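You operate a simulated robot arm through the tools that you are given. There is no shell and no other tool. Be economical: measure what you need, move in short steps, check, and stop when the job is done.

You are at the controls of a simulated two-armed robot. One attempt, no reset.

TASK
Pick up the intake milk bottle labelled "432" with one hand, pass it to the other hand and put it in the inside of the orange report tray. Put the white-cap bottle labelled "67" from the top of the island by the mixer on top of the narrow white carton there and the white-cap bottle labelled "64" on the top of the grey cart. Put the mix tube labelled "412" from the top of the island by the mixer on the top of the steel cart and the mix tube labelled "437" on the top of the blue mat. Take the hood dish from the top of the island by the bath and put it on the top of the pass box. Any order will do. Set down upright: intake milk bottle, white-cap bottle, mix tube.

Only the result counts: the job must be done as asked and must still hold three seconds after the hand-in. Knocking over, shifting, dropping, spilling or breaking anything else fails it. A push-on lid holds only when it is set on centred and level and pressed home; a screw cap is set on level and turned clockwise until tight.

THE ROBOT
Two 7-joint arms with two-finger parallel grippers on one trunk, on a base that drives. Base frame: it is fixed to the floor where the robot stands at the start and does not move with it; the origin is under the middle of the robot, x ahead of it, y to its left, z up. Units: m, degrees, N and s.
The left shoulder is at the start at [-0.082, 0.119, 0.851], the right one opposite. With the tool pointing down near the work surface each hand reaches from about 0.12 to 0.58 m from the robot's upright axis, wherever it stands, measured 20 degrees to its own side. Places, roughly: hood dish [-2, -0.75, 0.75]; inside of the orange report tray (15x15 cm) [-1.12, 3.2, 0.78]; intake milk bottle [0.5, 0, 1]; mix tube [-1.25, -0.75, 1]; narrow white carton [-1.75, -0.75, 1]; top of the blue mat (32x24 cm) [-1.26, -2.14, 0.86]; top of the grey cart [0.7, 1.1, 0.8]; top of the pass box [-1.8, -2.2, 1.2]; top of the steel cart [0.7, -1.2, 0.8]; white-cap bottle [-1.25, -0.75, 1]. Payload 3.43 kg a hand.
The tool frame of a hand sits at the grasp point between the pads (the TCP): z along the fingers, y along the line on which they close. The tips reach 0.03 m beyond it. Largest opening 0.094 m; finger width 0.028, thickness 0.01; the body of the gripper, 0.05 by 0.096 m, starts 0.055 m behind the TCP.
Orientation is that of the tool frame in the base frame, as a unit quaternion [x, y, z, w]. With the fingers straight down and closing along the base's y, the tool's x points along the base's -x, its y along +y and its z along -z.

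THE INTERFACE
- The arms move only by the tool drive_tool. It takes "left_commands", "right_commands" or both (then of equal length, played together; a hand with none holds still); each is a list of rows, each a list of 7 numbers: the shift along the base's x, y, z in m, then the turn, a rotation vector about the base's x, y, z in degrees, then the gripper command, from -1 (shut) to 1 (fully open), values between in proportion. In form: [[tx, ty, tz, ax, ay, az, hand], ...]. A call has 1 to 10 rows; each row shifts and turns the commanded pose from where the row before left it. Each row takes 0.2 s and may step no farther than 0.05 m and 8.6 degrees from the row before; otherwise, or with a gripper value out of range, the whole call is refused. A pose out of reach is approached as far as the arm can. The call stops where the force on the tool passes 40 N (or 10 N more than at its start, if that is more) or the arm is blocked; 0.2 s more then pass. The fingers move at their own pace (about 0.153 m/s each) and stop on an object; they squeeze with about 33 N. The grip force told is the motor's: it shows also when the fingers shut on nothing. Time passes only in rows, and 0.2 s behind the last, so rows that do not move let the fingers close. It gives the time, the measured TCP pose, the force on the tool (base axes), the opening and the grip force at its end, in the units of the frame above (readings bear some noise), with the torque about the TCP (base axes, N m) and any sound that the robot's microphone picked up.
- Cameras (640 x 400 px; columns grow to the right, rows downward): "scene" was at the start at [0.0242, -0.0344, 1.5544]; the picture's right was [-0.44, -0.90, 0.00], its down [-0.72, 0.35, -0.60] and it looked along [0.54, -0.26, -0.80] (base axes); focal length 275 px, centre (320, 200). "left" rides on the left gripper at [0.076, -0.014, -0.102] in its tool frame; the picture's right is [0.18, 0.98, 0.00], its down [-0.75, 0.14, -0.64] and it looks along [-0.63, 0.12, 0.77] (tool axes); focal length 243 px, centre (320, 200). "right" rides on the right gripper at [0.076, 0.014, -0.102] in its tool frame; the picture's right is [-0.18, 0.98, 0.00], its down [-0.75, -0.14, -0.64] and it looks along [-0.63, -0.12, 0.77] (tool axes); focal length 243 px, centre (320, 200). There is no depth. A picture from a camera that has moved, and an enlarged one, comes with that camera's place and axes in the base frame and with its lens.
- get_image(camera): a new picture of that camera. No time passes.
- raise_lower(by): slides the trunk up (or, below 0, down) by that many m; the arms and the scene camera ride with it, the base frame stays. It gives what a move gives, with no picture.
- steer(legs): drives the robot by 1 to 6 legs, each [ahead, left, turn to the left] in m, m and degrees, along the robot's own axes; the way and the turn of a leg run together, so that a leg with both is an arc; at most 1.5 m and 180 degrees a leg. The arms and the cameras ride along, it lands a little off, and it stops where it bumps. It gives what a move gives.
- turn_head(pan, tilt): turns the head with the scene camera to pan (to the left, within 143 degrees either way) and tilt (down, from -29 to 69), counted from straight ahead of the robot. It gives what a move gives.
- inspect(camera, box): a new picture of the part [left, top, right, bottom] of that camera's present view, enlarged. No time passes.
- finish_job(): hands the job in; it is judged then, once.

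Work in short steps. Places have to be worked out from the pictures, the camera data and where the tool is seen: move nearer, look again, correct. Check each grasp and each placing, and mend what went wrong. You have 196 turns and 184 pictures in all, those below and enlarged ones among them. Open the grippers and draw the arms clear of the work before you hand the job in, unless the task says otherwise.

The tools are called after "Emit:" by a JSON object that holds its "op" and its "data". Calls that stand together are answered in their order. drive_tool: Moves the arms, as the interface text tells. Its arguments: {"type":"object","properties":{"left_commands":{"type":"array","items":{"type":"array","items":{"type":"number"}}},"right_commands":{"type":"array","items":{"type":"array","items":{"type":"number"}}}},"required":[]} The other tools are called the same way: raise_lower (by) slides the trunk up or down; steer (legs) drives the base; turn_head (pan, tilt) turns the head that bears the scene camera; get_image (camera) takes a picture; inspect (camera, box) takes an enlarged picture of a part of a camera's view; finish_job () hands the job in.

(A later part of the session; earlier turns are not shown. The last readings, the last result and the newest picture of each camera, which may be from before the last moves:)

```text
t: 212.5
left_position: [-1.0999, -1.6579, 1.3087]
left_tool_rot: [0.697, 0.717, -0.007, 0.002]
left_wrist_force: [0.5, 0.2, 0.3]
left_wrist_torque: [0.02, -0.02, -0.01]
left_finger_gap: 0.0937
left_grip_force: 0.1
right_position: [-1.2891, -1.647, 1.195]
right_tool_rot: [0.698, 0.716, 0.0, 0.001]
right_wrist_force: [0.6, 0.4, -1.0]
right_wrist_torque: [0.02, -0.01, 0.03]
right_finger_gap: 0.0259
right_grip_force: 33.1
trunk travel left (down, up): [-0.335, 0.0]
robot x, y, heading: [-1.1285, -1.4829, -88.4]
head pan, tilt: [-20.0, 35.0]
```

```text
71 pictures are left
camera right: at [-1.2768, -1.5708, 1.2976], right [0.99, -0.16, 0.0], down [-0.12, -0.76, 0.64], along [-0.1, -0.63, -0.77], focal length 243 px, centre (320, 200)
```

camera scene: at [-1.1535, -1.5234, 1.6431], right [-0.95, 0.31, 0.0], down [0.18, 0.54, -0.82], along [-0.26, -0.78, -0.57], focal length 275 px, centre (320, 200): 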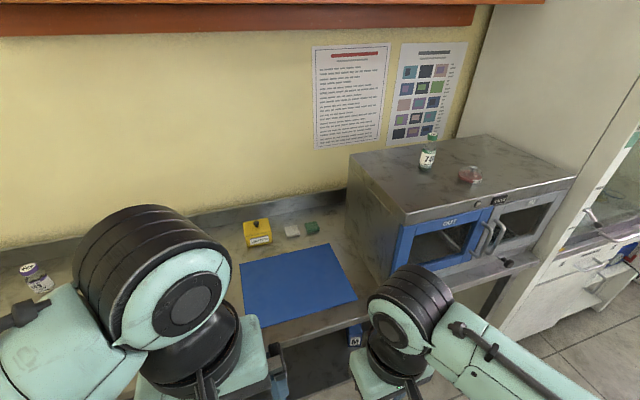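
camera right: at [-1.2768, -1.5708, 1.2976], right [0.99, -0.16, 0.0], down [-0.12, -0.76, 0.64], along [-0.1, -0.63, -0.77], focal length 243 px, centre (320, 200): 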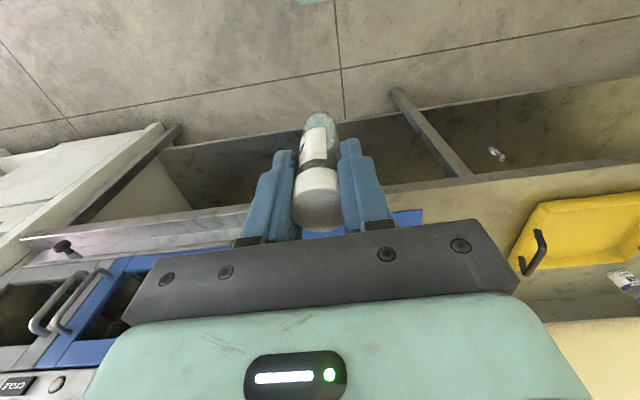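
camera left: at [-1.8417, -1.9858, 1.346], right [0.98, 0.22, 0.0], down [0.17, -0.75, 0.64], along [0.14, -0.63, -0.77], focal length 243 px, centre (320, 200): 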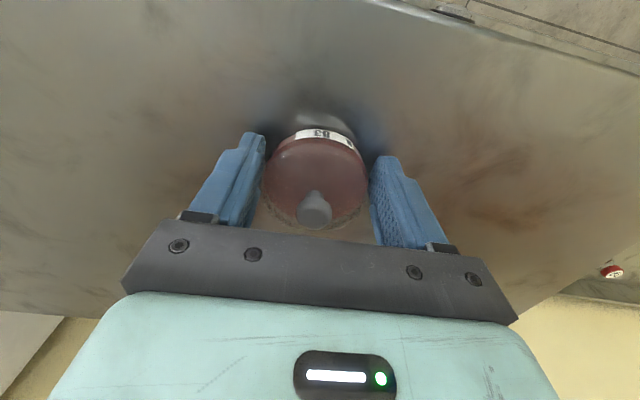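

The dish sits on the pass box beside an undisturbed bottle 45. The mat centre is at [-1.266,-2.133]. I drive 15 cm ahead and move the right hand over the mat.

Emit:
{"op": "steer", "data": {"legs": [[0.15, 0, 0]]}}

Emit:
{"op": "drive_tool", "data": {"right_commands": [[0, -0.03, -0.03, 0, 0, 0, -1], [0, -0.03, -0.03, 0, 0, 0, -1], [0, -0.03, -0.03, 0, 0, 0, -1], [0, -0.035, -0.03, 0, 0, 0, -1], [0, -0.035, -0.03, 0, 0, 0, -1], [0, -0.04, -0.02, 0, 0, 0, -1], [0, -0.04, -0.01, 0, 0, 0, -1], [0, -0.04, 0, 0, 0, 0, -1], [0, 0, 0, 0, 0, 0, -1]]}}

Emit:
{"op": "get_image", "data": {"camera": "right"}}

Emit:
{"op": "get_image", "data": {"camera": "scene"}}

```text
t: 213.9
left_position: [-1.0967, -1.8058, 1.3099]
left_tool_rot: [0.698, 0.716, -0.006, 0.002]
left_wrist_force: [-0.1, 0.7, 0.2]
left_wrist_torque: [0.05, -0.01, 0.02]
left_finger_gap: 0.0941
left_grip_force: 0.1
right_position: [-1.2866, -1.7952, 1.1945]
right_tool_rot: [0.699, 0.715, 0.0, 0.0]
right_wrist_force: [-0.8, -0.8, -0.1]
right_wrist_torque: [-0.01, -0.01, 0.01]
right_finger_gap: 0.0259
right_grip_force: 33.2
trunk travel left (down, up): [-0.335, 0.0]
robot x, y, heading: [-1.1241, -1.6352, -88.4]
head pan, tilt: [-20.0, 35.0]
```

```text
t: 215.9
left_position: [-1.0965, -1.8075, 1.3094]
left_tool_rot: [0.699, 0.715, -0.007, 0.003]
left_wrist_force: [0.4, 0.0, 0.7]
left_wrist_torque: [0.01, 0.04, -0.01]
left_finger_gap: 0.0939
left_grip_force: 0.1
right_position: [-1.2873, -2.0734, 1.0147]
right_tool_rot: [0.699, 0.715, 0.001, 0.0]
right_wrist_force: [-0.3, 0.1, -0.4]
right_wrist_torque: [0.0, -0.01, 0.0]
right_finger_gap: 0.0262
right_grip_force: 32.9
trunk travel left (down, up): [-0.335, 0.0]
robot x, y, heading: [-1.1234, -1.6325, -88.3]
head pan, tilt: [-20.0, 35.0]
```

```text
70 pictures are left
camera right: at [-1.274, -1.9978, 1.1166], right [0.99, -0.16, 0.0], down [-0.13, -0.76, 0.64], along [-0.1, -0.63, -0.77], focal length 243 px, centre (320, 200)
```

right: 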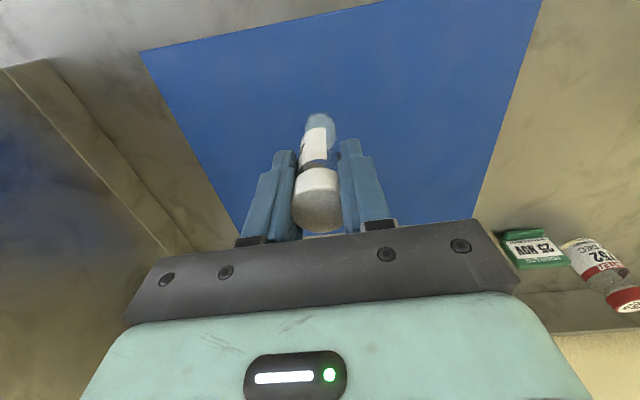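

```text
69 pictures are left
camera scene: at [-1.1499, -1.6726, 1.6431], right [-0.95, 0.32, 0.0], down [0.18, 0.54, -0.82], along [-0.26, -0.78, -0.57], focal length 275 px, centre (320, 200)
```

scene: 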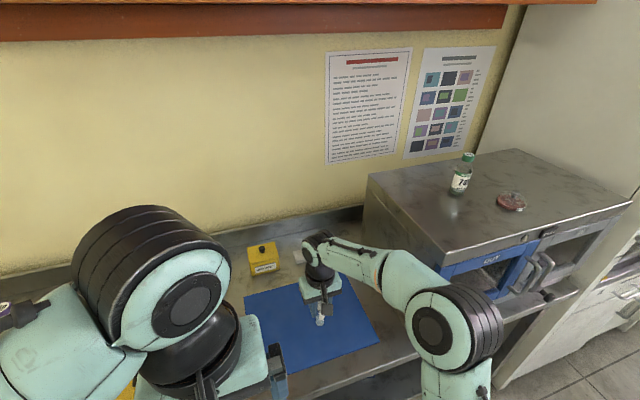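

The tube is over the mat. I descend to near contact, then in small steps.

Emit:
{"op": "drive_tool", "data": {"right_commands": [[0, -0.01, -0.03, 0, 0, 0, -1], [0, 0, -0.02, 0, 0, 0, -1], [0, 0, -0.006, 0, 0, 0, -1], [0, 0, -0.005, 0, 0, 0, -1], [0, 0, -0.004, 0, 0, 0, -1], [0, 0, 0, 0, 0, 0, -1]]}}

Emit:
{"op": "inspect", "data": {"camera": "scene", "box": [260, 230, 380, 350]}}

```text
t: 217.3
left_position: [-1.096, -1.8072, 1.3103]
left_tool_rot: [0.698, 0.716, -0.006, 0.001]
left_wrist_force: [-0.4, 0.4, -1.0]
left_wrist_torque: [0.04, 0.0, 0.01]
left_finger_gap: 0.0941
left_grip_force: 0.0
right_position: [-1.2856, -2.0863, 0.9512]
right_tool_rot: [0.699, 0.715, 0.0, 0.0]
right_wrist_force: [-0.3, 1.1, -0.1]
right_wrist_torque: [0.0, -0.02, -0.02]
right_finger_gap: 0.0264
right_grip_force: 33.0
trunk travel left (down, up): [-0.335, 0.0]
robot x, y, heading: [-1.1213, -1.6333, -88.4]
head pan, tilt: [-20.0, 35.0]
```

```text
3.33 times, centred on (320, 290) of scene
camera zoom: at [-1.1498, -1.6733, 1.6431], right [-0.95, 0.32, 0.0], down [0.18, 0.54, -0.82], along [-0.26, -0.78, -0.57], focal length 918 px, centre (320, -100)
```

zoom: 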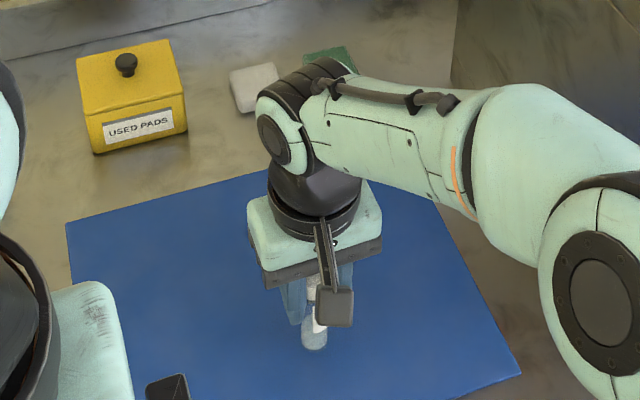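

Not yet touching. I continue in 3–4 mm steps.

Emit:
{"op": "drive_tool", "data": {"right_commands": [[0, 0, -0.004, 0, 0, 0, -1], [0, 0, -0.003, 0, 0, 0, -1], [0, 0, -0.003, 0, 0, 0, -1], [0, 0, 0, 0, 0, 0, -1]]}}

```text
t: 218.3
left_position: [-1.0975, -1.8075, 1.3098]
left_tool_rot: [0.698, 0.716, -0.006, 0.001]
left_wrist_force: [-0.3, -1.0, -0.6]
left_wrist_torque: [0.03, -0.01, 0.0]
left_finger_gap: 0.094
left_grip_force: 0.1
right_position: [-1.2857, -2.0861, 0.9405]
right_tool_rot: [0.699, 0.715, 0.001, 0.0]
right_wrist_force: [0.2, 0.8, 0.1]
right_wrist_torque: [0.02, 0.0, 0.04]
right_finger_gap: 0.0262
right_grip_force: 33.3
trunk travel left (down, up): [-0.335, 0.0]
robot x, y, heading: [-1.1238, -1.6334, -88.5]
head pan, tilt: [-20.0, 35.0]
```

Emit:
{"op": "drive_tool", "data": {"right_commands": [[0, 0, -0.003, 0, 0, 0, -1], [0, 0, -0.003, 0, 0, 0, -1], [0, 0, -0.003, 0, 0, 0, -1], [0, 0, 0, 0, 0, 0, -1]]}}

Emit:
{"op": "get_image", "data": {"camera": "right"}}

```text
t: 219.3
left_position: [-1.0954, -1.8044, 1.3105]
left_tool_rot: [0.699, 0.715, -0.007, 0.002]
left_wrist_force: [0.1, -0.1, 0.1]
left_wrist_torque: [0.02, -0.02, -0.02]
left_finger_gap: 0.0939
left_grip_force: 0.0
right_position: [-1.285, -2.0869, 0.9353]
right_tool_rot: [0.699, 0.715, -0.002, 0.004]
right_wrist_force: [-1.1, 2.9, 36.3]
right_wrist_torque: [0.25, 0.02, -0.02]
right_finger_gap: 0.0262
right_grip_force: 32.9
trunk travel left (down, up): [-0.335, 0.0]
robot x, y, heading: [-1.1246, -1.6339, -88.7]
head pan, tilt: [-20.0, 35.0]
```

```text
67 pictures are left
camera right: at [-1.2721, -2.0089, 1.0366], right [0.99, -0.16, 0.0], down [-0.13, -0.75, 0.65], along [-0.1, -0.64, -0.76], focal length 243 px, centre (320, 200)
```

right: 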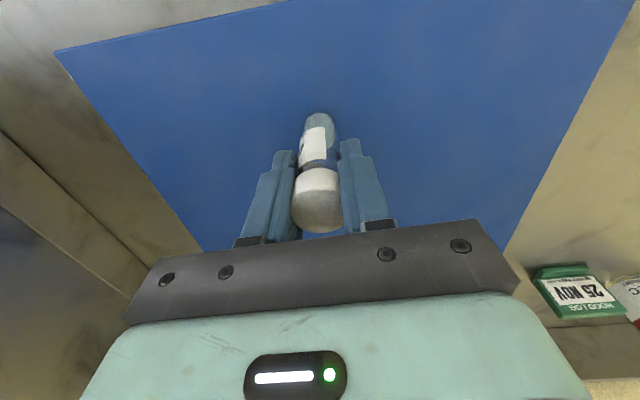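

Contact: 36 N up, TCP z≈0.935. I relieve the push, open gradually, then rise.

Emit:
{"op": "drive_tool", "data": {"right_commands": [[0, 0, 0.004, 0, 0, 0, -1], [0, 0, 0, 0, 0, 0, -0.3], [0, 0, 0, 0, 0, 0, 0.2], [0, 0, 0, 0, 0, 0, 0.8], [0, 0, 0, 0, 0, 0, 0.8]]}}

Emit:
{"op": "get_image", "data": {"camera": "right"}}

```text
t: 220.5
left_position: [-1.0967, -1.8071, 1.3108]
left_tool_rot: [0.699, 0.715, -0.007, 0.002]
left_wrist_force: [-0.5, -0.1, -0.5]
left_wrist_torque: [0.01, -0.04, 0.0]
left_finger_gap: 0.0942
left_grip_force: 0.1
right_position: [-1.285, -2.0855, 0.9348]
right_tool_rot: [0.699, 0.715, 0.0, 0.0]
right_wrist_force: [-0.2, 0.4, -0.4]
right_wrist_torque: [0.02, 0.0, -0.02]
right_finger_gap: 0.0845
right_grip_force: 0.1
trunk travel left (down, up): [-0.335, 0.0]
robot x, y, heading: [-1.1248, -1.6317, -88.6]
head pan, tilt: [-20.0, 35.0]
```

```text
66 pictures are left
camera right: at [-1.2728, -2.0097, 1.0376], right [0.99, -0.16, 0.0], down [-0.13, -0.76, 0.64], along [-0.1, -0.63, -0.77], focal length 243 px, centre (320, 200)
```

right: 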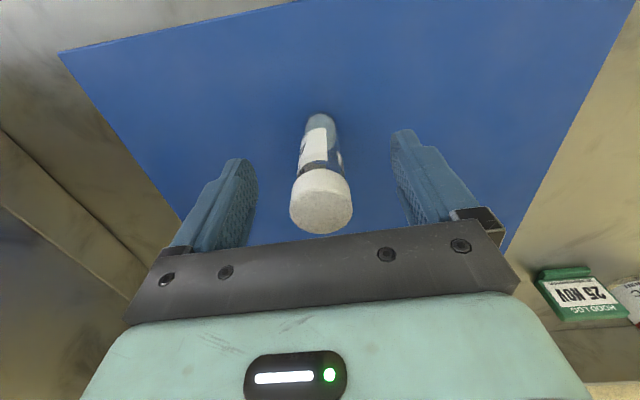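

The tube stands upright. I rise straight up and retract, then check from the head camera and try to read the label.

Emit:
{"op": "drive_tool", "data": {"right_commands": [[0, 0, 0.03, 0, 0, 0, 1], [0, 0, 0.04, 0, 0, 0, 1], [0, 0.01, 0.04, 0, 0, 0, 1], [0, 0.04, 0.03, 0, 0, 0, 1], [0, 0.045, 0.02, 0, 0, 0, 1], [0, 0.045, 0, 0, 0, 0, 1], [0, 0.045, 0, 0, 0, 0, 1], [0, 0.045, 0, 0, 0, 0, 1]]}}

Emit:
{"op": "inspect", "data": {"camera": "scene", "box": [270, 250, 370, 350]}}

Emit:
{"op": "get_image", "data": {"camera": "right"}}

```text
t: 222.3
left_position: [-1.0964, -1.8071, 1.3093]
left_tool_rot: [0.699, 0.715, -0.007, 0.002]
left_wrist_force: [-0.6, 0.6, -0.5]
left_wrist_torque: [0.0, 0.01, 0.02]
left_finger_gap: 0.0938
left_grip_force: 0.1
right_position: [-1.2861, -1.8545, 1.0936]
right_tool_rot: [0.7, 0.714, 0.0, 0.0]
right_wrist_force: [-0.1, 0.4, -0.8]
right_wrist_torque: [-0.04, 0.01, 0.02]
right_finger_gap: 0.094
right_grip_force: 0.2
trunk travel left (down, up): [-0.335, 0.0]
robot x, y, heading: [-1.1204, -1.6298, -88.5]
head pan, tilt: [-20.0, 35.0]
```

```text
4.00 times, centred on (320, 300) of scene
camera zoom: at [-1.1499, -1.6716, 1.6431], right [-0.95, 0.32, 0.0], down [0.18, 0.54, -0.82], along [-0.26, -0.78, -0.57], focal length 1102 px, centre (320, -200)
```

zoom: 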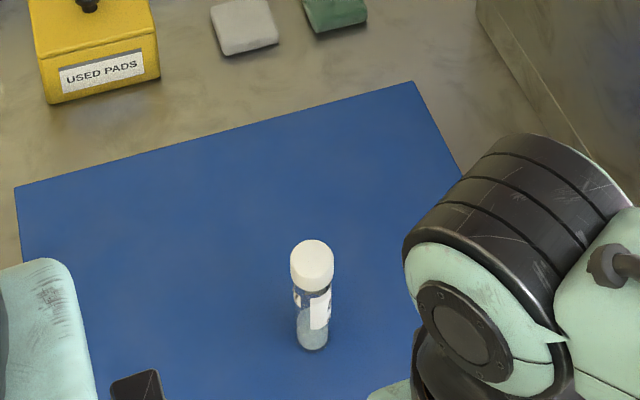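

```text
64 pictures are left
camera right: at [-1.2732, -1.7776, 1.197], right [0.99, -0.16, 0.0], down [-0.13, -0.76, 0.64], along [-0.1, -0.63, -0.77], focal length 243 px, centre (320, 200)
```

right: 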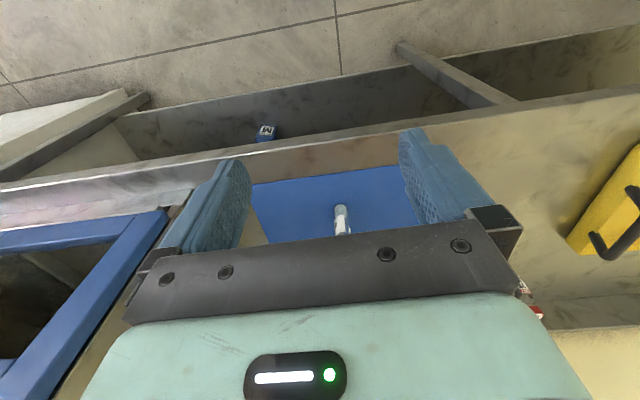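

437 stands upright on the mat. Now back to the island for 412 and 64: I back off, turn round and approach.

Emit:
{"op": "steer", "data": {"legs": [[-0.22, 0, 0], [0, 0, 178], [0.16, 0, 0]]}}

Emit:
{"op": "turn_head", "data": {"pan": 0, "tilt": 55}}

Emit:
{"op": "get_image", "data": {"camera": "scene"}}

```text
t: 232.2
left_position: [-1.144, -1.0748, 1.3094]
left_tool_rot: [-0.701, 0.714, 0.001, 0.005]
left_wrist_force: [0.4, -1.0, -0.4]
left_wrist_torque: [-0.01, 0.03, 0.0]
left_finger_gap: 0.0939
left_grip_force: 0.1
right_position: [-0.9525, -1.0351, 1.0945]
right_tool_rot: [-0.701, 0.713, 0.001, 0.0]
right_wrist_force: [-0.3, -0.5, 0.2]
right_wrist_torque: [0.03, 0.03, 0.03]
right_finger_gap: 0.094
right_grip_force: 0.1
trunk travel left (down, up): [-0.335, 0.0]
robot x, y, heading: [-1.1242, -1.2489, 89.2]
head pan, tilt: [-20.0, 35.0]
```

```text
t: 233.1
left_position: [-1.1439, -1.0745, 1.309]
left_tool_rot: [-0.701, 0.713, 0.003, 0.007]
left_wrist_force: [-0.1, 0.6, 0.0]
left_wrist_torque: [0.04, 0.01, 0.0]
left_finger_gap: 0.0941
left_grip_force: 0.0
right_position: [-0.9532, -1.0332, 1.0938]
right_tool_rot: [-0.701, 0.714, 0.001, -0.001]
right_wrist_force: [0.2, 0.0, -0.6]
right_wrist_torque: [-0.03, 0.01, -0.02]
right_finger_gap: 0.0941
right_grip_force: 0.0
trunk travel left (down, up): [-0.335, 0.0]
robot x, y, heading: [-1.1243, -1.2503, 89.0]
head pan, tilt: [0.0, 55.0]
```

```text
63 pictures are left
camera scene: at [-1.1237, -1.2244, 1.615], right [1.0, -0.02, 0.0], down [-0.01, -0.82, -0.57], along [0.01, 0.57, -0.82], focal length 275 px, centre (320, 200)
```

scene: 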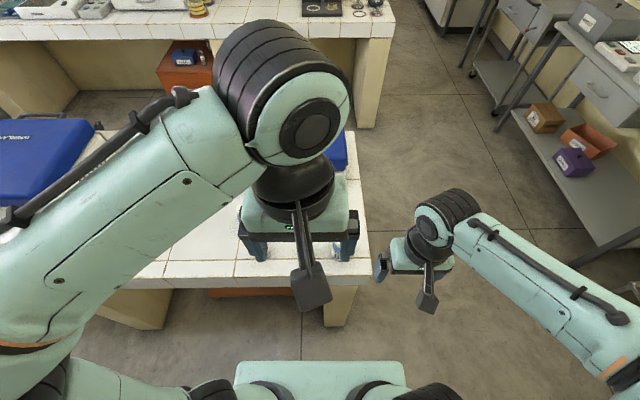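

I move the left hand aside and take the right hand over bottle 64.

Emit:
{"op": "drive_tool", "data": {"left_commands": [[-0.04, -0.01, -0.02, 0, 0, 0, 1], [-0.04, -0.01, -0.02, 0, 0, 0, 1], [-0.04, -0.01, -0.02, 0, 0, 0, 1], [-0.04, 0, -0.02, 0, 0, 0, 1], [0, 0, -0.03, 0, 0, 0, 1]]}}

Emit:
{"op": "drive_tool", "data": {"right_commands": [[-0.028, 0.034, -0.02, 0, 0, 0, 1], [-0.027, 0.034, -0.02, 0, 0, 0, 1], [-0.027, 0.034, -0.02, 0, 0, 0, 1], [-0.026, 0.034, -0.02, 0, 0, 0, 1], [0, 0, 0, 0, 0, 0, 1]]}}

Emit:
{"op": "get_image", "data": {"camera": "right"}}

Emit:
{"op": "get_image", "data": {"camera": "scene"}}

```text
t: 234.3
left_position: [-1.3054, -1.104, 1.1989]
left_tool_rot: [-0.701, 0.713, 0.001, 0.006]
left_wrist_force: [0.5, 0.1, -0.1]
left_wrist_torque: [0.01, 0.01, 0.03]
left_finger_gap: 0.094
left_grip_force: 0.0
right_position: [-0.952, -1.0329, 1.0948]
right_tool_rot: [-0.701, 0.714, 0.001, -0.001]
right_wrist_force: [0.6, 0.3, -0.2]
right_wrist_torque: [0.02, 0.01, 0.02]
right_finger_gap: 0.094
right_grip_force: 0.1
trunk travel left (down, up): [-0.335, 0.0]
robot x, y, heading: [-1.1266, -1.2489, 89.2]
head pan, tilt: [0.0, 55.0]
```

```text
t: 235.5
left_position: [-1.3055, -1.1039, 1.2004]
left_tool_rot: [-0.701, 0.714, 0.003, 0.007]
left_wrist_force: [-0.5, 0.8, 0.2]
left_wrist_torque: [0.0, -0.02, 0.03]
left_finger_gap: 0.0941
left_grip_force: 0.0
right_position: [-1.059, -0.8974, 1.0143]
right_tool_rot: [-0.7, 0.714, 0.001, -0.001]
right_wrist_force: [-0.2, 0.4, 0.2]
right_wrist_torque: [0.02, 0.05, 0.01]
right_finger_gap: 0.0938
right_grip_force: 0.0
trunk travel left (down, up): [-0.335, 0.0]
robot x, y, heading: [-1.1241, -1.2484, 89.0]
head pan, tilt: [0.0, 55.0]
```

```text
62 pictures are left
camera right: at [-1.0739, -0.9734, 1.1167], right [-0.98, 0.2, 0.0], down [0.16, 0.75, 0.64], along [0.13, 0.63, -0.77], focal length 243 px, centre (320, 200)
```

right: 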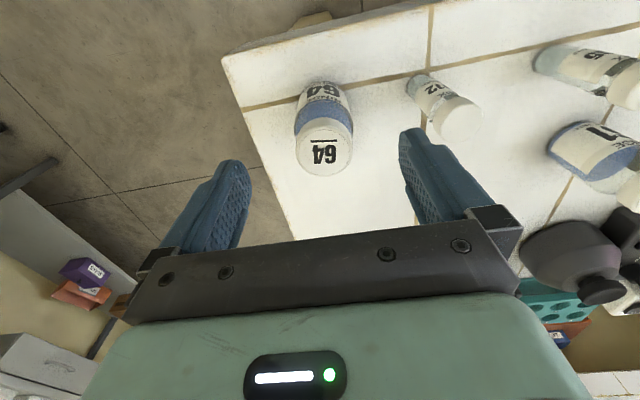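

```text
61 pictures are left
camera scene: at [-1.1232, -1.2253, 1.6149], right [1.0, -0.02, 0.0], down [-0.01, -0.82, -0.57], along [0.01, 0.57, -0.82], focal length 275 px, centre (320, 200)
```

scene: 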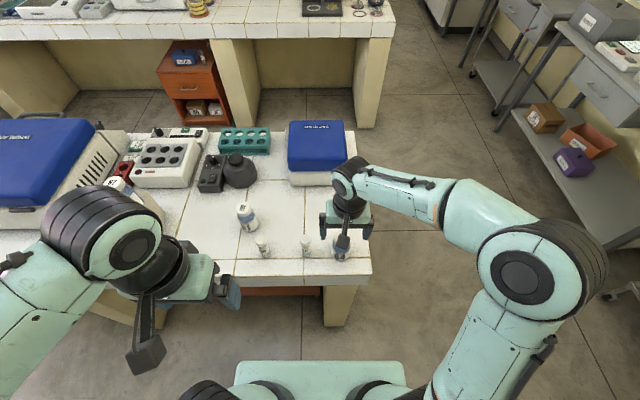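

Cap of 64 is at [-1.058,-0.887]. I narrow to ~70 mm, centre, descend to z≈0.938 and grip.

Emit:
{"op": "drive_tool", "data": {"right_commands": [[0, 0.011, -0.02, 0, 0, 0, 0.5], [0, 0, -0.02, 0, 0, 0, 0.5], [0, 0, -0.02, 0, 0, 0, 0.5], [0, 0, -0.016, 0, 0, 0, 0.5], [0, 0, 0, 0, 0, 0, -1], [0, 0, 0, 0, 0, 0, -1], [0, 0, 0, 0, 0, 0, -1]]}}

Emit:
{"op": "get_image", "data": {"camera": "right"}}

```text
t: 237.1
left_position: [-1.3048, -1.1032, 1.2001]
left_tool_rot: [-0.702, 0.713, 0.001, 0.007]
left_wrist_force: [-0.8, -0.4, 0.1]
left_wrist_torque: [-0.01, -0.01, -0.02]
left_finger_gap: 0.0939
left_grip_force: 0.0
right_position: [-1.0599, -0.8866, 0.9375]
right_tool_rot: [-0.7, 0.714, 0.0, 0.0]
right_wrist_force: [1.0, 1.2, 1.4]
right_wrist_torque: [0.02, -0.13, 0.04]
right_finger_gap: 0.0504
right_grip_force: 32.7
trunk travel left (down, up): [-0.335, 0.0]
robot x, y, heading: [-1.1234, -1.248, 89.1]
head pan, tilt: [0.0, 55.0]
```

```text
60 pictures are left
camera right: at [-1.075, -0.963, 1.0413], right [-0.98, 0.2, 0.0], down [0.16, 0.75, 0.64], along [0.13, 0.63, -0.77], focal length 243 px, centre (320, 200)
```

right: 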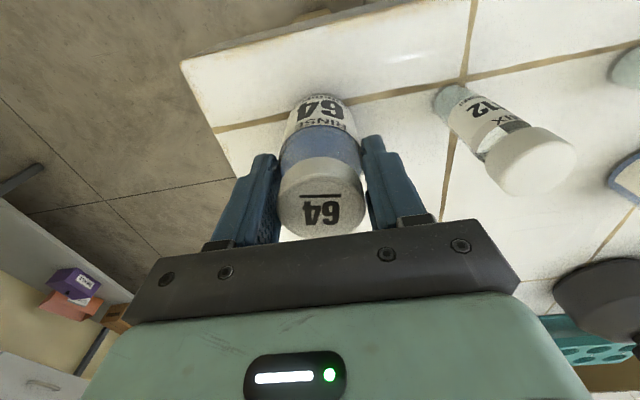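

Gripped at 50 mm. I lift straight up and move to the right, while bringing the left hand towards 412.

Emit:
{"op": "drive_tool", "data": {"right_commands": [[0, 0, 0.03, 0, 0, 0, -1], [0, 0, 0.04, 0, 0, 0, -1], [0.01, -0.01, 0.04, 0, 0, 0, -1], [0.03, -0.03, 0.01, 0, 0, 0, -1], [0.035, -0.03, 0, 0, 0, 0, -1], [0.035, -0.03, 0, 0, 0, 0, -1], [0.03, -0.03, 0, 0, 0, 0, -1], [0, 0, 0, 0, 0, 0, -1]]}}

Emit:
{"op": "drive_tool", "data": {"left_commands": [[0.024, 0.033, -0.02, 0, 0, 0, 1], [0.024, 0.033, -0.025, 0, 0, 0, 1], [0.024, 0.033, -0.025, 0, 0, 0, 1], [0.024, 0.033, -0.025, 0, 0, 0, 1], [0.024, 0.033, -0.025, 0, 0, 0, 1], [0.024, 0.03, -0.025, 0, 0, 0, 1], [0, 0.02, -0.04, 0, 0, 0, 1], [0, 0, 0, 0, 0, 0, 1]]}}

Emit:
{"op": "get_image", "data": {"camera": "left"}}

```text
t: 238.9
left_position: [-1.3052, -1.1029, 1.1993]
left_tool_rot: [-0.701, 0.713, 0.001, 0.006]
left_wrist_force: [-0.5, -1.1, -0.1]
left_wrist_torque: [-0.01, 0.02, 0.01]
left_finger_gap: 0.0939
left_grip_force: 0.1
right_position: [-0.9219, -1.0162, 1.0594]
right_tool_rot: [-0.701, 0.713, 0.0, -0.001]
right_wrist_force: [-0.5, 0.3, 0.0]
right_wrist_torque: [0.03, 0.01, 0.04]
right_finger_gap: 0.0504
right_grip_force: 33.5
trunk travel left (down, up): [-0.335, 0.0]
robot x, y, heading: [-1.1215, -1.2497, 89.3]
head pan, tilt: [0.0, 55.0]
```

```text
t: 240.7
left_position: [-1.1601, -0.8894, 1.0153]
left_tool_rot: [-0.701, 0.713, 0.002, 0.007]
left_wrist_force: [-0.1, 0.5, -0.7]
left_wrist_torque: [0.0, 0.02, -0.02]
left_finger_gap: 0.0939
left_grip_force: 0.1
right_position: [-0.9209, -1.018, 1.0609]
right_tool_rot: [-0.701, 0.713, 0.0, -0.001]
right_wrist_force: [0.1, -0.6, -1.7]
right_wrist_torque: [0.0, -0.04, -0.02]
right_finger_gap: 0.0507
right_grip_force: 32.9
trunk travel left (down, up): [-0.335, 0.0]
robot x, y, heading: [-1.1263, -1.2501, 89.3]
head pan, tilt: [0.0, 55.0]
```

```text
59 pictures are left
camera left: at [-1.1467, -0.967, 1.117], right [-0.99, -0.17, -0.01], down [-0.13, 0.75, 0.65], along [-0.1, 0.64, -0.76], focal length 243 px, centre (320, 200)
```

left: 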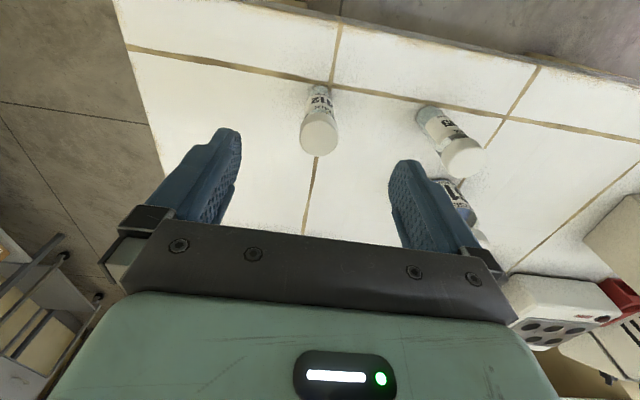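

412's cap is at [-1.158,-0.882]. I level the tool, centre, descend to z≈0.932 and grip.

Emit:
{"op": "drive_tool", "data": {"left_commands": [[0.002, 0.006, -0.02, -0.7, 0.4, 0, 0.5], [0, 0, -0.03, 0, 0, 0, 0.5], [0, 0, -0.033, 0, 0, 0, 0.5], [0, 0, 0, 0, 0, 0, -0.5], [0, 0, 0, 0, 0, 0, -1], [0, 0, 0, 0, 0, 0, -1], [0, 0, 0, 0, 0, 0, -1]]}}

Emit:
{"op": "get_image", "data": {"camera": "left"}}

```text
t: 242.3
left_position: [-1.1608, -0.8829, 0.9337]
left_tool_rot: [-0.701, 0.713, -0.002, -0.001]
left_wrist_force: [0.3, -0.5, -0.3]
left_wrist_torque: [0.0, -0.03, -0.03]
left_finger_gap: 0.0256
left_grip_force: 33.0
right_position: [-0.9226, -1.0163, 1.0601]
right_tool_rot: [-0.701, 0.713, 0.001, 0.0]
right_wrist_force: [0.2, -0.5, -1.9]
right_wrist_torque: [-0.03, -0.02, -0.03]
right_finger_gap: 0.0505
right_grip_force: 33.1
trunk travel left (down, up): [-0.335, 0.0]
robot x, y, heading: [-1.1218, -1.2511, 89.1]
head pan, tilt: [0.0, 55.0]
heard: snap
```

```text
58 pictures are left
camera left: at [-1.1458, -0.96, 1.036], right [-0.99, -0.17, 0.0], down [-0.13, 0.76, 0.64], along [-0.11, 0.63, -0.77], focal length 243 px, centre (320, 200)
```

left: 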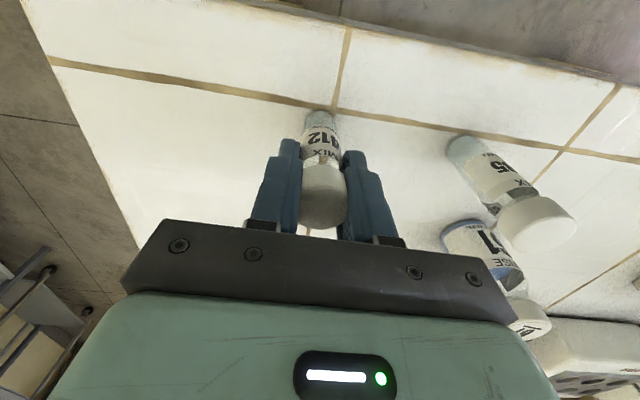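

A snap again — possibly the cap. I inspect the tube and cap closely.

Emit:
{"op": "inspect", "data": {"camera": "left", "box": [270, 100, 380, 240]}}

Emit:
{"op": "inspect", "data": {"camera": "right", "box": [440, 60, 640, 200]}}

```text
2.86 times, centred on (325, 170) of left
camera zoom: at [-1.1458, -0.96, 1.036], right [-0.99, -0.17, 0.0], down [-0.13, 0.76, 0.64], along [-0.11, 0.63, -0.77], focal length 693 px, centre (306, 286)
```

zoom: 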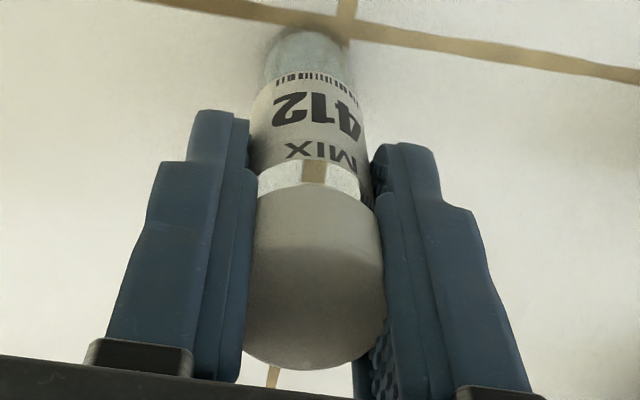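

```text
2.86 times, centred on (540, 130) of right
camera zoom: at [-0.937, -1.0927, 1.163], right [-0.98, 0.2, 0.0], down [0.16, 0.75, 0.64], along [0.13, 0.63, -0.77], focal length 693 px, centre (-309, 400)
```

zoom: 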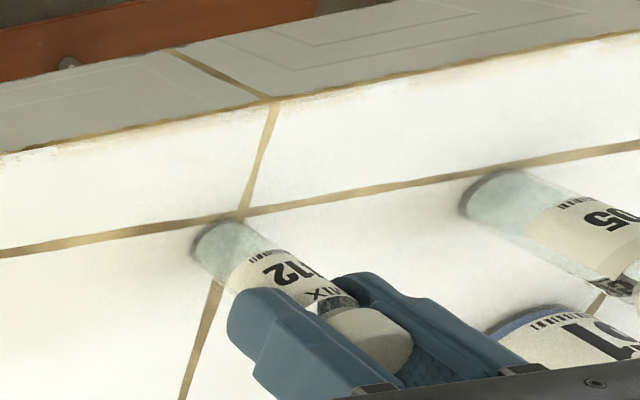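

The tube looks intact but the cap's push-fit may have been popped by the squeeze. I release, rise, close the fingers and press the cap home from above before regripping on the body.

Emit:
{"op": "drive_tool", "data": {"left_commands": [[0, 0, 0, 0, 0, 0, -0.3], [0, 0, 0, 0, 0, 0, 0.2], [0, 0, 0.03, 0, 0, 0, 0.2], [0, 0, 0.03, 0, 0, 0, 0.2], [0.002, 0.002, 0, 0, 0, 0, -1], [0, 0, 0, 0, 0, 0, -1], [0, 0, 0, 0, 0, 0, -1]]}}

Emit:
{"op": "inspect", "data": {"camera": "left", "box": [240, 80, 400, 240]}}

Emit:
{"op": "inspect", "data": {"camera": "right", "box": [440, 60, 640, 200]}}

```text
t: 243.9
left_position: [-1.1574, -0.8826, 0.9923]
left_tool_rot: [-0.701, 0.713, 0.0, 0.001]
left_wrist_force: [0.2, 0.1, -0.7]
left_wrist_torque: [0.01, -0.04, 0.0]
left_finger_gap: 0.0002
left_grip_force: 32.7
right_position: [-0.9229, -1.0164, 1.0608]
right_tool_rot: [-0.701, 0.713, 0.001, 0.0]
right_wrist_force: [-0.3, 0.1, -1.4]
right_wrist_torque: [-0.02, 0.01, -0.01]
right_finger_gap: 0.0504
right_grip_force: 32.6
trunk travel left (down, up): [-0.335, 0.0]
robot x, y, heading: [-1.1273, -1.2502, 89.1]
head pan, tilt: [0.0, 55.0]
```

```text
2.50 times, centred on (320, 160) of left
camera zoom: at [-1.1427, -0.9592, 1.0953], right [-0.99, -0.17, 0.0], down [-0.13, 0.76, 0.64], along [-0.11, 0.63, -0.77], focal length 606 px, centre (320, 300)
```

zoom: 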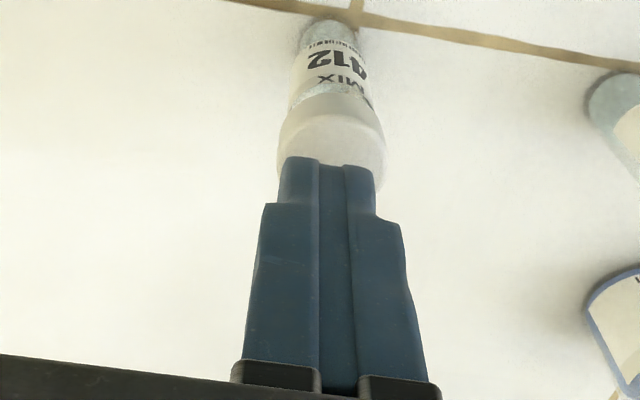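

```text
2.86 times, centred on (540, 130) of right
camera zoom: at [-0.937, -1.0927, 1.163], right [-0.98, 0.2, 0.0], down [0.16, 0.75, 0.64], along [0.13, 0.63, -0.77], focal length 693 px, centre (-309, 400)
```

zoom: 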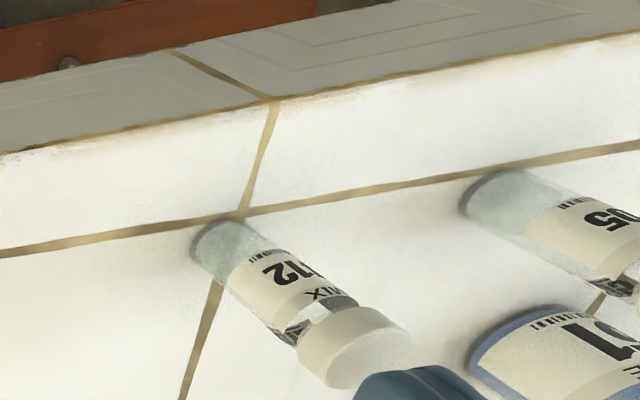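

The closed tips are centred over the cap. I press down in small steps.

Emit:
{"op": "drive_tool", "data": {"left_commands": [[0, 0, -0.008, 0, 0, 0, -1], [0, 0, -0.003, 0, 0, 0, -1], [0, 0, -0.003, 0, 0, 0, -1], [0, 0, -0.003, 0, 0, 0, -1], [0, 0, -0.002, 0, 0, 0, -1], [0, 0, 0, 0, 0, 0, -1]]}}

```text
t: 245.2
left_position: [-1.1544, -0.8796, 0.979]
left_tool_rot: [-0.701, 0.713, 0.001, 0.008]
left_wrist_force: [-0.8, -2.0, 20.0]
left_wrist_torque: [-0.28, 0.08, -0.01]
left_finger_gap: 0.0
left_grip_force: 32.7
right_position: [-0.9217, -1.0182, 1.0606]
right_tool_rot: [-0.701, 0.713, 0.0, -0.001]
right_wrist_force: [0.6, -0.1, -2.4]
right_wrist_torque: [-0.03, 0.01, 0.01]
right_finger_gap: 0.0503
right_grip_force: 32.9
trunk travel left (down, up): [-0.335, 0.0]
robot x, y, heading: [-1.1252, -1.2482, 89.3]
head pan, tilt: [0.0, 55.0]
stopped in row 6 (left hand): the force on the tool passed its limit at 42 N (the readings are from after the stop); the commanded pose is now the measured one
```

42 N and no snap, so the cap appears seated. I raise the hand and compare 412 with 405 closely.

Emit:
{"op": "drive_tool", "data": {"left_commands": [[0, 0, 0.03, 0, 0, 0, -1], [-0.01, -0.04, 0.02, -0.7, 0.4, 0, 0], [-0.01, -0.04, 0.01, 0, 0, 0, 0.5], [0, -0.03, 0, 0, 0, 0, 0.5]]}}

Emit:
{"op": "inspect", "data": {"camera": "right", "box": [490, 110, 640, 220]}}

Emit:
{"op": "inspect", "data": {"camera": "scene", "box": [230, 195, 330, 275]}}

```text
t: 246.2
left_position: [-1.1742, -0.9903, 1.038]
left_tool_rot: [-0.701, 0.713, -0.002, -0.002]
left_wrist_force: [0.1, -0.3, 0.3]
left_wrist_torque: [0.01, 0.02, 0.02]
left_finger_gap: 0.0704
left_grip_force: 0.0
right_position: [-0.921, -1.0159, 1.0596]
right_tool_rot: [-0.701, 0.713, 0.001, 0.0]
right_wrist_force: [0.1, 0.0, -1.9]
right_wrist_torque: [0.0, 0.03, -0.02]
right_finger_gap: 0.0504
right_grip_force: 33.3
trunk travel left (down, up): [-0.335, 0.0]
robot x, y, heading: [-1.124, -1.2456, 89.2]
head pan, tilt: [0.0, 55.0]
```

```text
3.64 times, centred on (565, 165) of right
camera zoom: at [-0.937, -1.0931, 1.163], right [-0.98, 0.2, 0.0], down [0.16, 0.75, 0.64], along [0.13, 0.63, -0.77], focal length 882 px, centre (-571, 327)
```

zoom: 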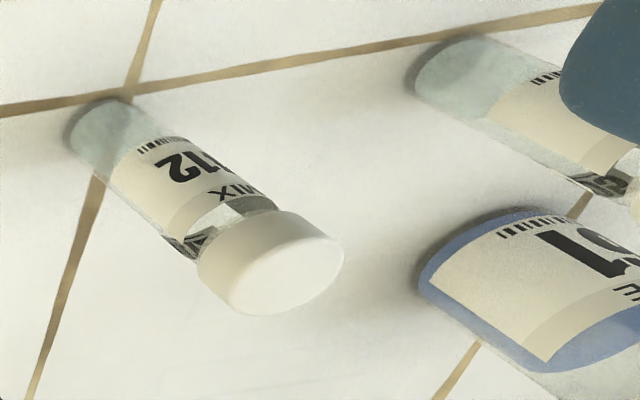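

```text
5.00 times, centred on (280, 235) of scene
camera zoom: at [-1.1237, -1.2248, 1.6149], right [1.0, -0.02, 0.0], down [-0.01, -0.82, -0.57], along [0.01, 0.57, -0.82], focal length 1377 px, centre (520, 25)
```

zoom: 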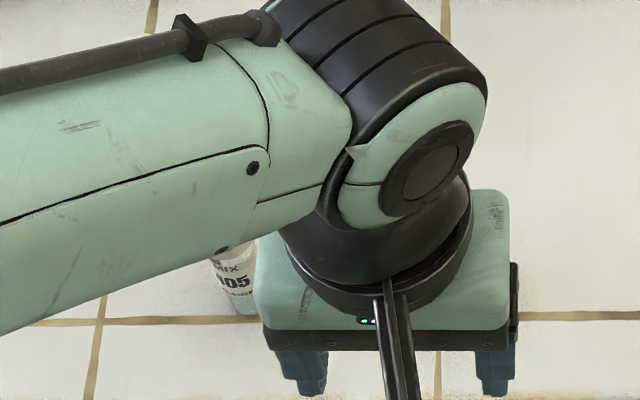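

412 stands fine with a level cap. To spare the cap I'll grip the body below it with the tool pitched 45°. First I pitch the left tool in free space.

Emit:
{"op": "drive_tool", "data": {"left_commands": [[0, 0, 0, 7.5, 0, 0, 0.5], [0, 0, 0, 7.5, 0, 0, 0.5], [0, 0, 0, 7.5, 0, 0, 0.5], [0, 0, 0, 7.5, 0, 0, 0.5], [0, 0, -0.01, 7.5, 0, 0, 0.5], [0.008, 0, -0.01, 7.5, 0, 0, 0.5], [0.008, 0, -0.02, 0, 0, 0, 0.5], [0, 0, 0, 0, 0, 0, 0.5]]}}

Emit:
{"op": "get_image", "data": {"camera": "left"}}

```text
t: 247.9
left_position: [-1.1366, -0.9656, 1.014]
left_tool_rot: [-0.649, 0.659, 0.272, 0.266]
left_wrist_force: [0.0, -0.3, -0.3]
left_wrist_torque: [0.0, -0.01, 0.0]
left_finger_gap: 0.0703
left_grip_force: 0.0
left hand out of reach, approached as far as the arm can: row 5, 6, 7
right_position: [-0.9224, -1.0165, 1.0603]
right_tool_rot: [-0.701, 0.713, 0.0, 0.0]
right_wrist_force: [-0.6, 1.1, -2.4]
right_wrist_torque: [0.04, 0.01, -0.02]
right_finger_gap: 0.0505
right_grip_force: 32.1
trunk travel left (down, up): [-0.335, 0.0]
robot x, y, heading: [-1.1249, -1.2477, 89.2]
head pan, tilt: [0.0, 55.0]
```

```text
51 pictures are left
camera left: at [-1.1213, -1.0935, 1.0336], right [-0.99, -0.12, -0.12], down [-0.13, 0.09, 0.99], along [-0.11, 0.99, -0.1], focal length 243 px, centre (320, 200)
```

left: 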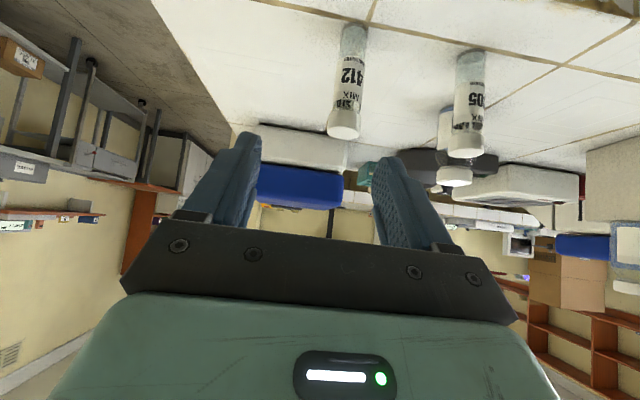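

The pitch is right. I line up on the tool axis and slide in along it to take the body below the cap.

Emit:
{"op": "drive_tool", "data": {"left_commands": [[-0.021, 0, -0.038, 0, 0, 0, 0.5], [0, 0.028, -0.028, 0, 0, 0, 0.5], [0, 0.028, -0.028, 0, 0, 0, 0.5], [0, 0, 0, 0, 0, 0, 0.5]]}}

Emit:
{"op": "get_image", "data": {"camera": "left"}}

Emit:
{"op": "get_image", "data": {"camera": "right"}}

```text
t: 248.9
left_position: [-1.1412, -0.8926, 0.9288]
left_tool_rot: [-0.648, 0.659, 0.272, 0.266]
left_wrist_force: [0.0, 0.2, -0.7]
left_wrist_torque: [0.02, -0.02, -0.01]
left_finger_gap: 0.0702
left_grip_force: 0.0
left hand out of reach, approached as far as the arm can: row 1
right_position: [-0.9218, -1.0173, 1.061]
right_tool_rot: [-0.701, 0.713, 0.001, 0.0]
right_wrist_force: [-0.4, -0.2, -2.1]
right_wrist_torque: [0.0, 0.0, -0.04]
right_finger_gap: 0.0503
right_grip_force: 32.9
trunk travel left (down, up): [-0.335, 0.0]
robot x, y, heading: [-1.1234, -1.2504, 89.3]
head pan, tilt: [0.0, 55.0]
```

```text
50 pictures are left
camera left: at [-1.1258, -1.0194, 0.9481], right [-0.99, -0.12, -0.12], down [-0.13, 0.08, 0.99], along [-0.11, 0.99, -0.1], focal length 243 px, centre (320, 200)
```

left: 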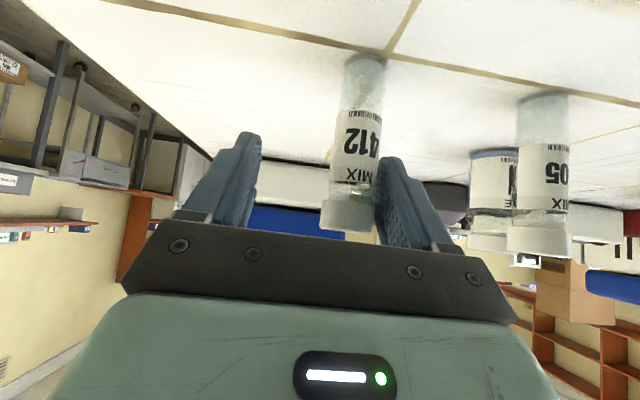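

```text
49 pictures are left
camera right: at [-0.9371, -1.0932, 1.163], right [-0.98, 0.2, 0.0], down [0.16, 0.75, 0.64], along [0.13, 0.63, -0.77], focal length 243 px, centre (320, 200)
```

right: 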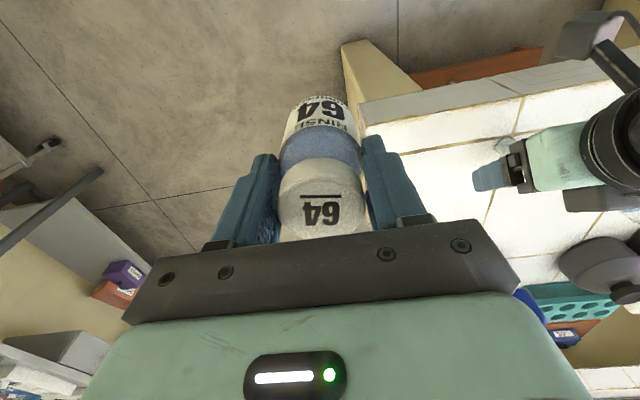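

The x-shift was lost to the reach limit. The tube is ~18 mm towards -x; I shift over and then settle to the grip height.

Emit:
{"op": "drive_tool", "data": {"left_commands": [[-0.009, 0, 0, 0, 0, 0, 0.5], [-0.009, 0, 0, 0, 0, 0, 0.5], [0, 0.005, -0.015, 0, 0, 0, 0.5], [0, 0.005, -0.015, 0, 0, 0, 0.5], [0, 0, 0, 0, 0, 0, 0.5]]}}

Emit:
{"op": "get_image", "data": {"camera": "left"}}

```text
t: 250.2
left_position: [-1.1583, -0.8826, 0.8979]
left_tool_rot: [-0.649, 0.659, 0.272, 0.266]
left_wrist_force: [-0.6, 0.7, 0.0]
left_wrist_torque: [0.02, -0.04, -0.01]
left_finger_gap: 0.0705
left_grip_force: 0.1
right_position: [-0.9221, -1.017, 1.06]
right_tool_rot: [-0.7, 0.714, 0.0, -0.001]
right_wrist_force: [-0.9, -0.9, -1.2]
right_wrist_torque: [0.02, -0.01, 0.0]
right_finger_gap: 0.0505
right_grip_force: 32.5
trunk travel left (down, up): [-0.335, 0.0]
robot x, y, heading: [-1.1254, -1.2475, 89.0]
head pan, tilt: [0.0, 55.0]
```

```text
48 pictures are left
camera left: at [-1.1443, -1.0089, 0.918], right [-0.99, -0.12, -0.12], down [-0.13, 0.09, 0.99], along [-0.11, 0.99, -0.1], focal length 243 px, centre (320, 200)
```

left: 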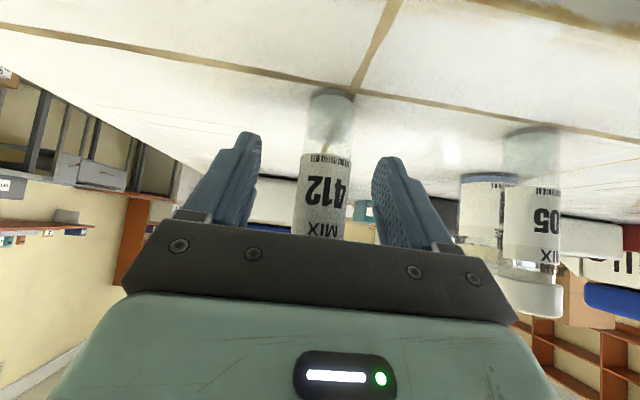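

Centred on the label zone. I close.

Emit:
{"op": "drive_tool", "data": {"left_commands": [[0, 0, 0, 0, 0, 0, 0], [0, 0, 0, 0, 0, 0, -0.4], [0, 0, 0, 0, 0, 0, -1], [0, 0, 0, 0, 0, 0, -1], [0, 0, 0, 0, 0, 0, -1]]}}

Emit:
{"op": "get_image", "data": {"camera": "left"}}

```text
t: 251.3
left_position: [-1.1591, -0.8814, 0.8992]
left_tool_rot: [-0.649, 0.659, 0.272, 0.266]
left_wrist_force: [-0.4, 0.5, 0.0]
left_wrist_torque: [0.05, 0.03, 0.02]
left_finger_gap: 0.0277
left_grip_force: 32.8
right_position: [-0.9219, -1.0168, 1.0612]
right_tool_rot: [-0.701, 0.713, 0.001, -0.001]
right_wrist_force: [0.4, -0.3, -1.6]
right_wrist_torque: [0.02, -0.01, -0.02]
right_finger_gap: 0.0504
right_grip_force: 32.8
trunk travel left (down, up): [-0.335, 0.0]
robot x, y, heading: [-1.127, -1.2504, 89.0]
head pan, tilt: [0.0, 55.0]
```

```text
47 pictures are left
camera left: at [-1.1443, -1.0088, 0.9181], right [-0.99, -0.12, -0.12], down [-0.13, 0.09, 0.99], along [-0.11, 0.99, -0.1], focal length 243 px, centre (320, 200)
```

left: 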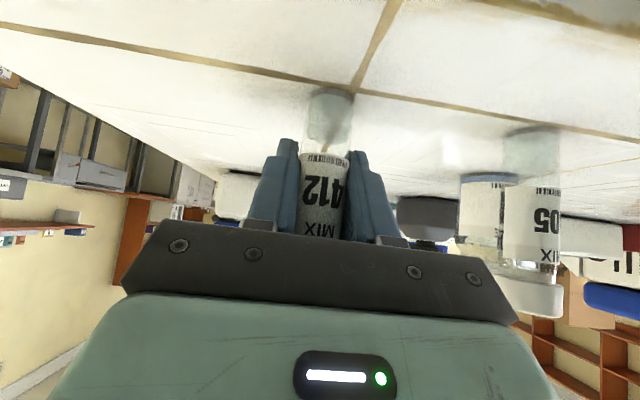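

Body grip at 27.7 mm, no snap. I lift slowly and check the cap stays with the tube.

Emit:
{"op": "drive_tool", "data": {"left_commands": [[0, 0, 0.02, 0, 0, 0, -1], [0, 0, 0.03, 0, 0, 0, -1], [0, 0, 0.04, 0, 0, 0, -1], [-0.01, -0.01, 0.04, 0, 0, 0, -1], [-0.02, 0, 0.02, 0, 0, 0, -1], [-0.02, 0, 0, 0, 0, 0, -1]]}}

Emit:
{"op": "get_image", "data": {"camera": "scene"}}

Emit:
{"op": "get_image", "data": {"camera": "right"}}

```text
t: 252.8
left_position: [-1.2096, -0.8924, 1.0497]
left_tool_rot: [-0.649, 0.659, 0.272, 0.266]
left_wrist_force: [0.3, -0.4, -0.8]
left_wrist_torque: [0.03, 0.0, -0.01]
left_finger_gap: 0.0279
left_grip_force: 33.8
right_position: [-0.9216, -1.0161, 1.0612]
right_tool_rot: [-0.7, 0.714, 0.0, -0.001]
right_wrist_force: [-0.6, -0.7, -1.9]
right_wrist_torque: [-0.02, -0.02, -0.05]
right_finger_gap: 0.0505
right_grip_force: 33.5
trunk travel left (down, up): [-0.335, 0.0]
robot x, y, heading: [-1.1265, -1.2493, 89.1]
head pan, tilt: [0.0, 55.0]
```

```text
46 pictures are left
camera scene: at [-1.1241, -1.2246, 1.6149], right [1.0, -0.01, 0.0], down [-0.01, -0.82, -0.57], along [0.01, 0.57, -0.82], focal length 275 px, centre (320, 200)
```

scene: 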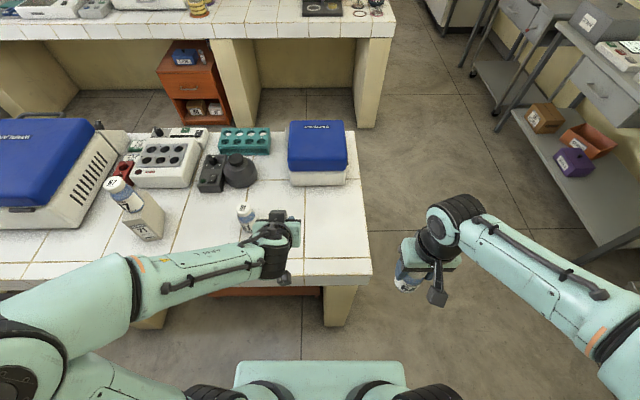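

```text
45 pictures are left
camera right: at [-0.9373, -1.0928, 1.163], right [-0.98, 0.2, 0.0], down [0.16, 0.75, 0.64], along [0.13, 0.63, -0.77], focal length 243 px, centre (320, 200)
```

right: 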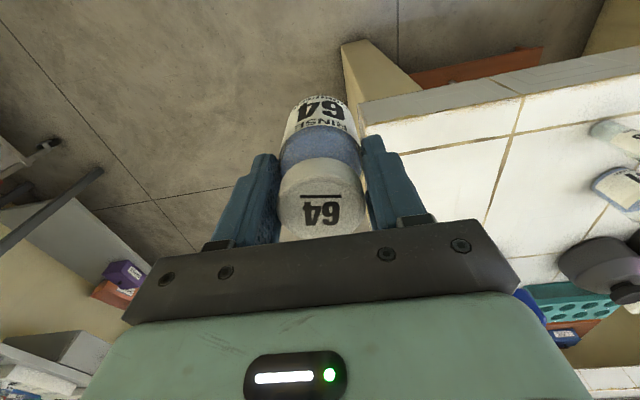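

412 is up with its cap. I check the tube by zoom, then back out of the aisle and turn to face the steel cart.

Emit:
{"op": "inspect", "data": {"camera": "scene", "box": [230, 190, 310, 250]}}

Emit:
{"op": "steer", "data": {"legs": [[-0.1, 0, 0], [0, -0.85, 0], [0, 0, -89]]}}

Emit:
{"op": "turn_head", "data": {"pan": 0, "tilt": 35}}

Emit:
{"op": "get_image", "data": {"camera": "scene"}}

```text
6.67 times, centred on (270, 220) of scene
camera zoom: at [-1.1241, -1.2246, 1.6149], right [1.0, -0.01, 0.0], down [-0.01, -0.82, -0.57], along [0.01, 0.57, -0.82], focal length 1836 px, centre (653, 67)
```

zoom: 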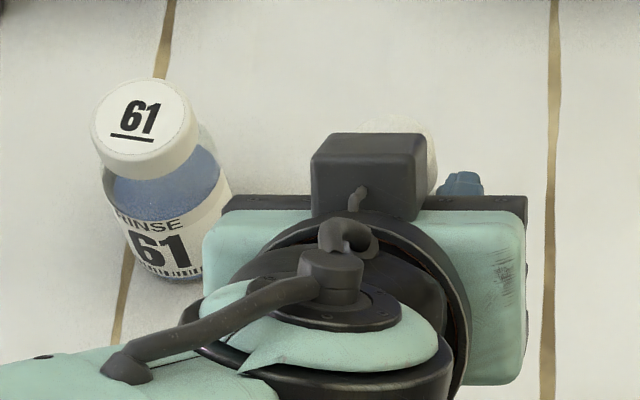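

```text
t: 265.2
left_position: [0.086, -1.2783, 1.0494]
left_tool_rot: [0.0, 0.925, 0.007, 0.38]
left_wrist_force: [-0.2, -0.6, -1.1]
left_wrist_torque: [-0.02, -0.01, 0.02]
left_finger_gap: 0.028
left_grip_force: 33.2
right_position: [-0.0336, -1.5672, 1.0603]
right_tool_rot: [0.001, 1.0, 0.001, 0.0]
right_wrist_force: [-0.6, 0.3, -1.1]
right_wrist_torque: [-0.02, 0.02, 0.0]
right_finger_gap: 0.0504
right_grip_force: 32.9
trunk travel left (down, up): [-0.335, 0.0]
robot x, y, heading: [-0.2691, -1.3706, -0.1]
head pan, tilt: [0.0, 55.0]
```

```text
t: 266.0
left_position: [0.0853, -1.278, 1.0493]
left_tool_rot: [-0.001, 0.925, 0.008, 0.38]
left_wrist_force: [0.1, -1.3, -0.6]
left_wrist_torque: [-0.01, 0.02, 0.0]
left_finger_gap: 0.028
left_grip_force: 33.0
right_position: [-0.0343, -1.5673, 1.0611]
right_tool_rot: [0.001, 1.0, 0.001, 0.0]
right_wrist_force: [0.1, -0.1, -1.7]
right_wrist_torque: [0.03, -0.01, 0.04]
right_finger_gap: 0.0504
right_grip_force: 33.3
trunk travel left (down, up): [-0.335, 0.0]
robot x, y, heading: [-0.2691, -1.3647, -0.0]
head pan, tilt: [0.0, 35.0]
```

```text
43 pictures are left
camera scene: at [-0.2253, -1.3694, 1.6431], right [0.0, -1.0, 0.0], down [-0.57, 0.0, -0.82], along [0.82, 0.0, -0.57], focal length 275 px, centre (320, 200)
```

scene: 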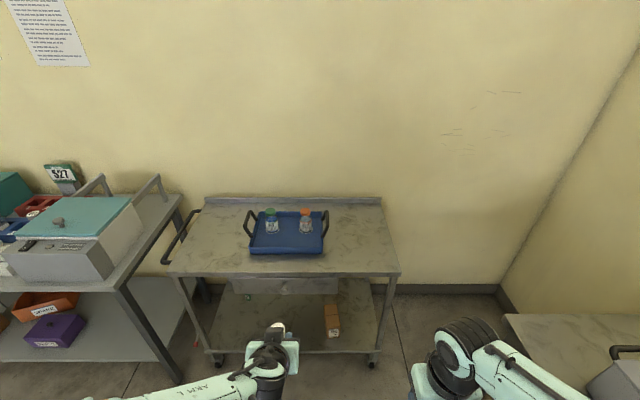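

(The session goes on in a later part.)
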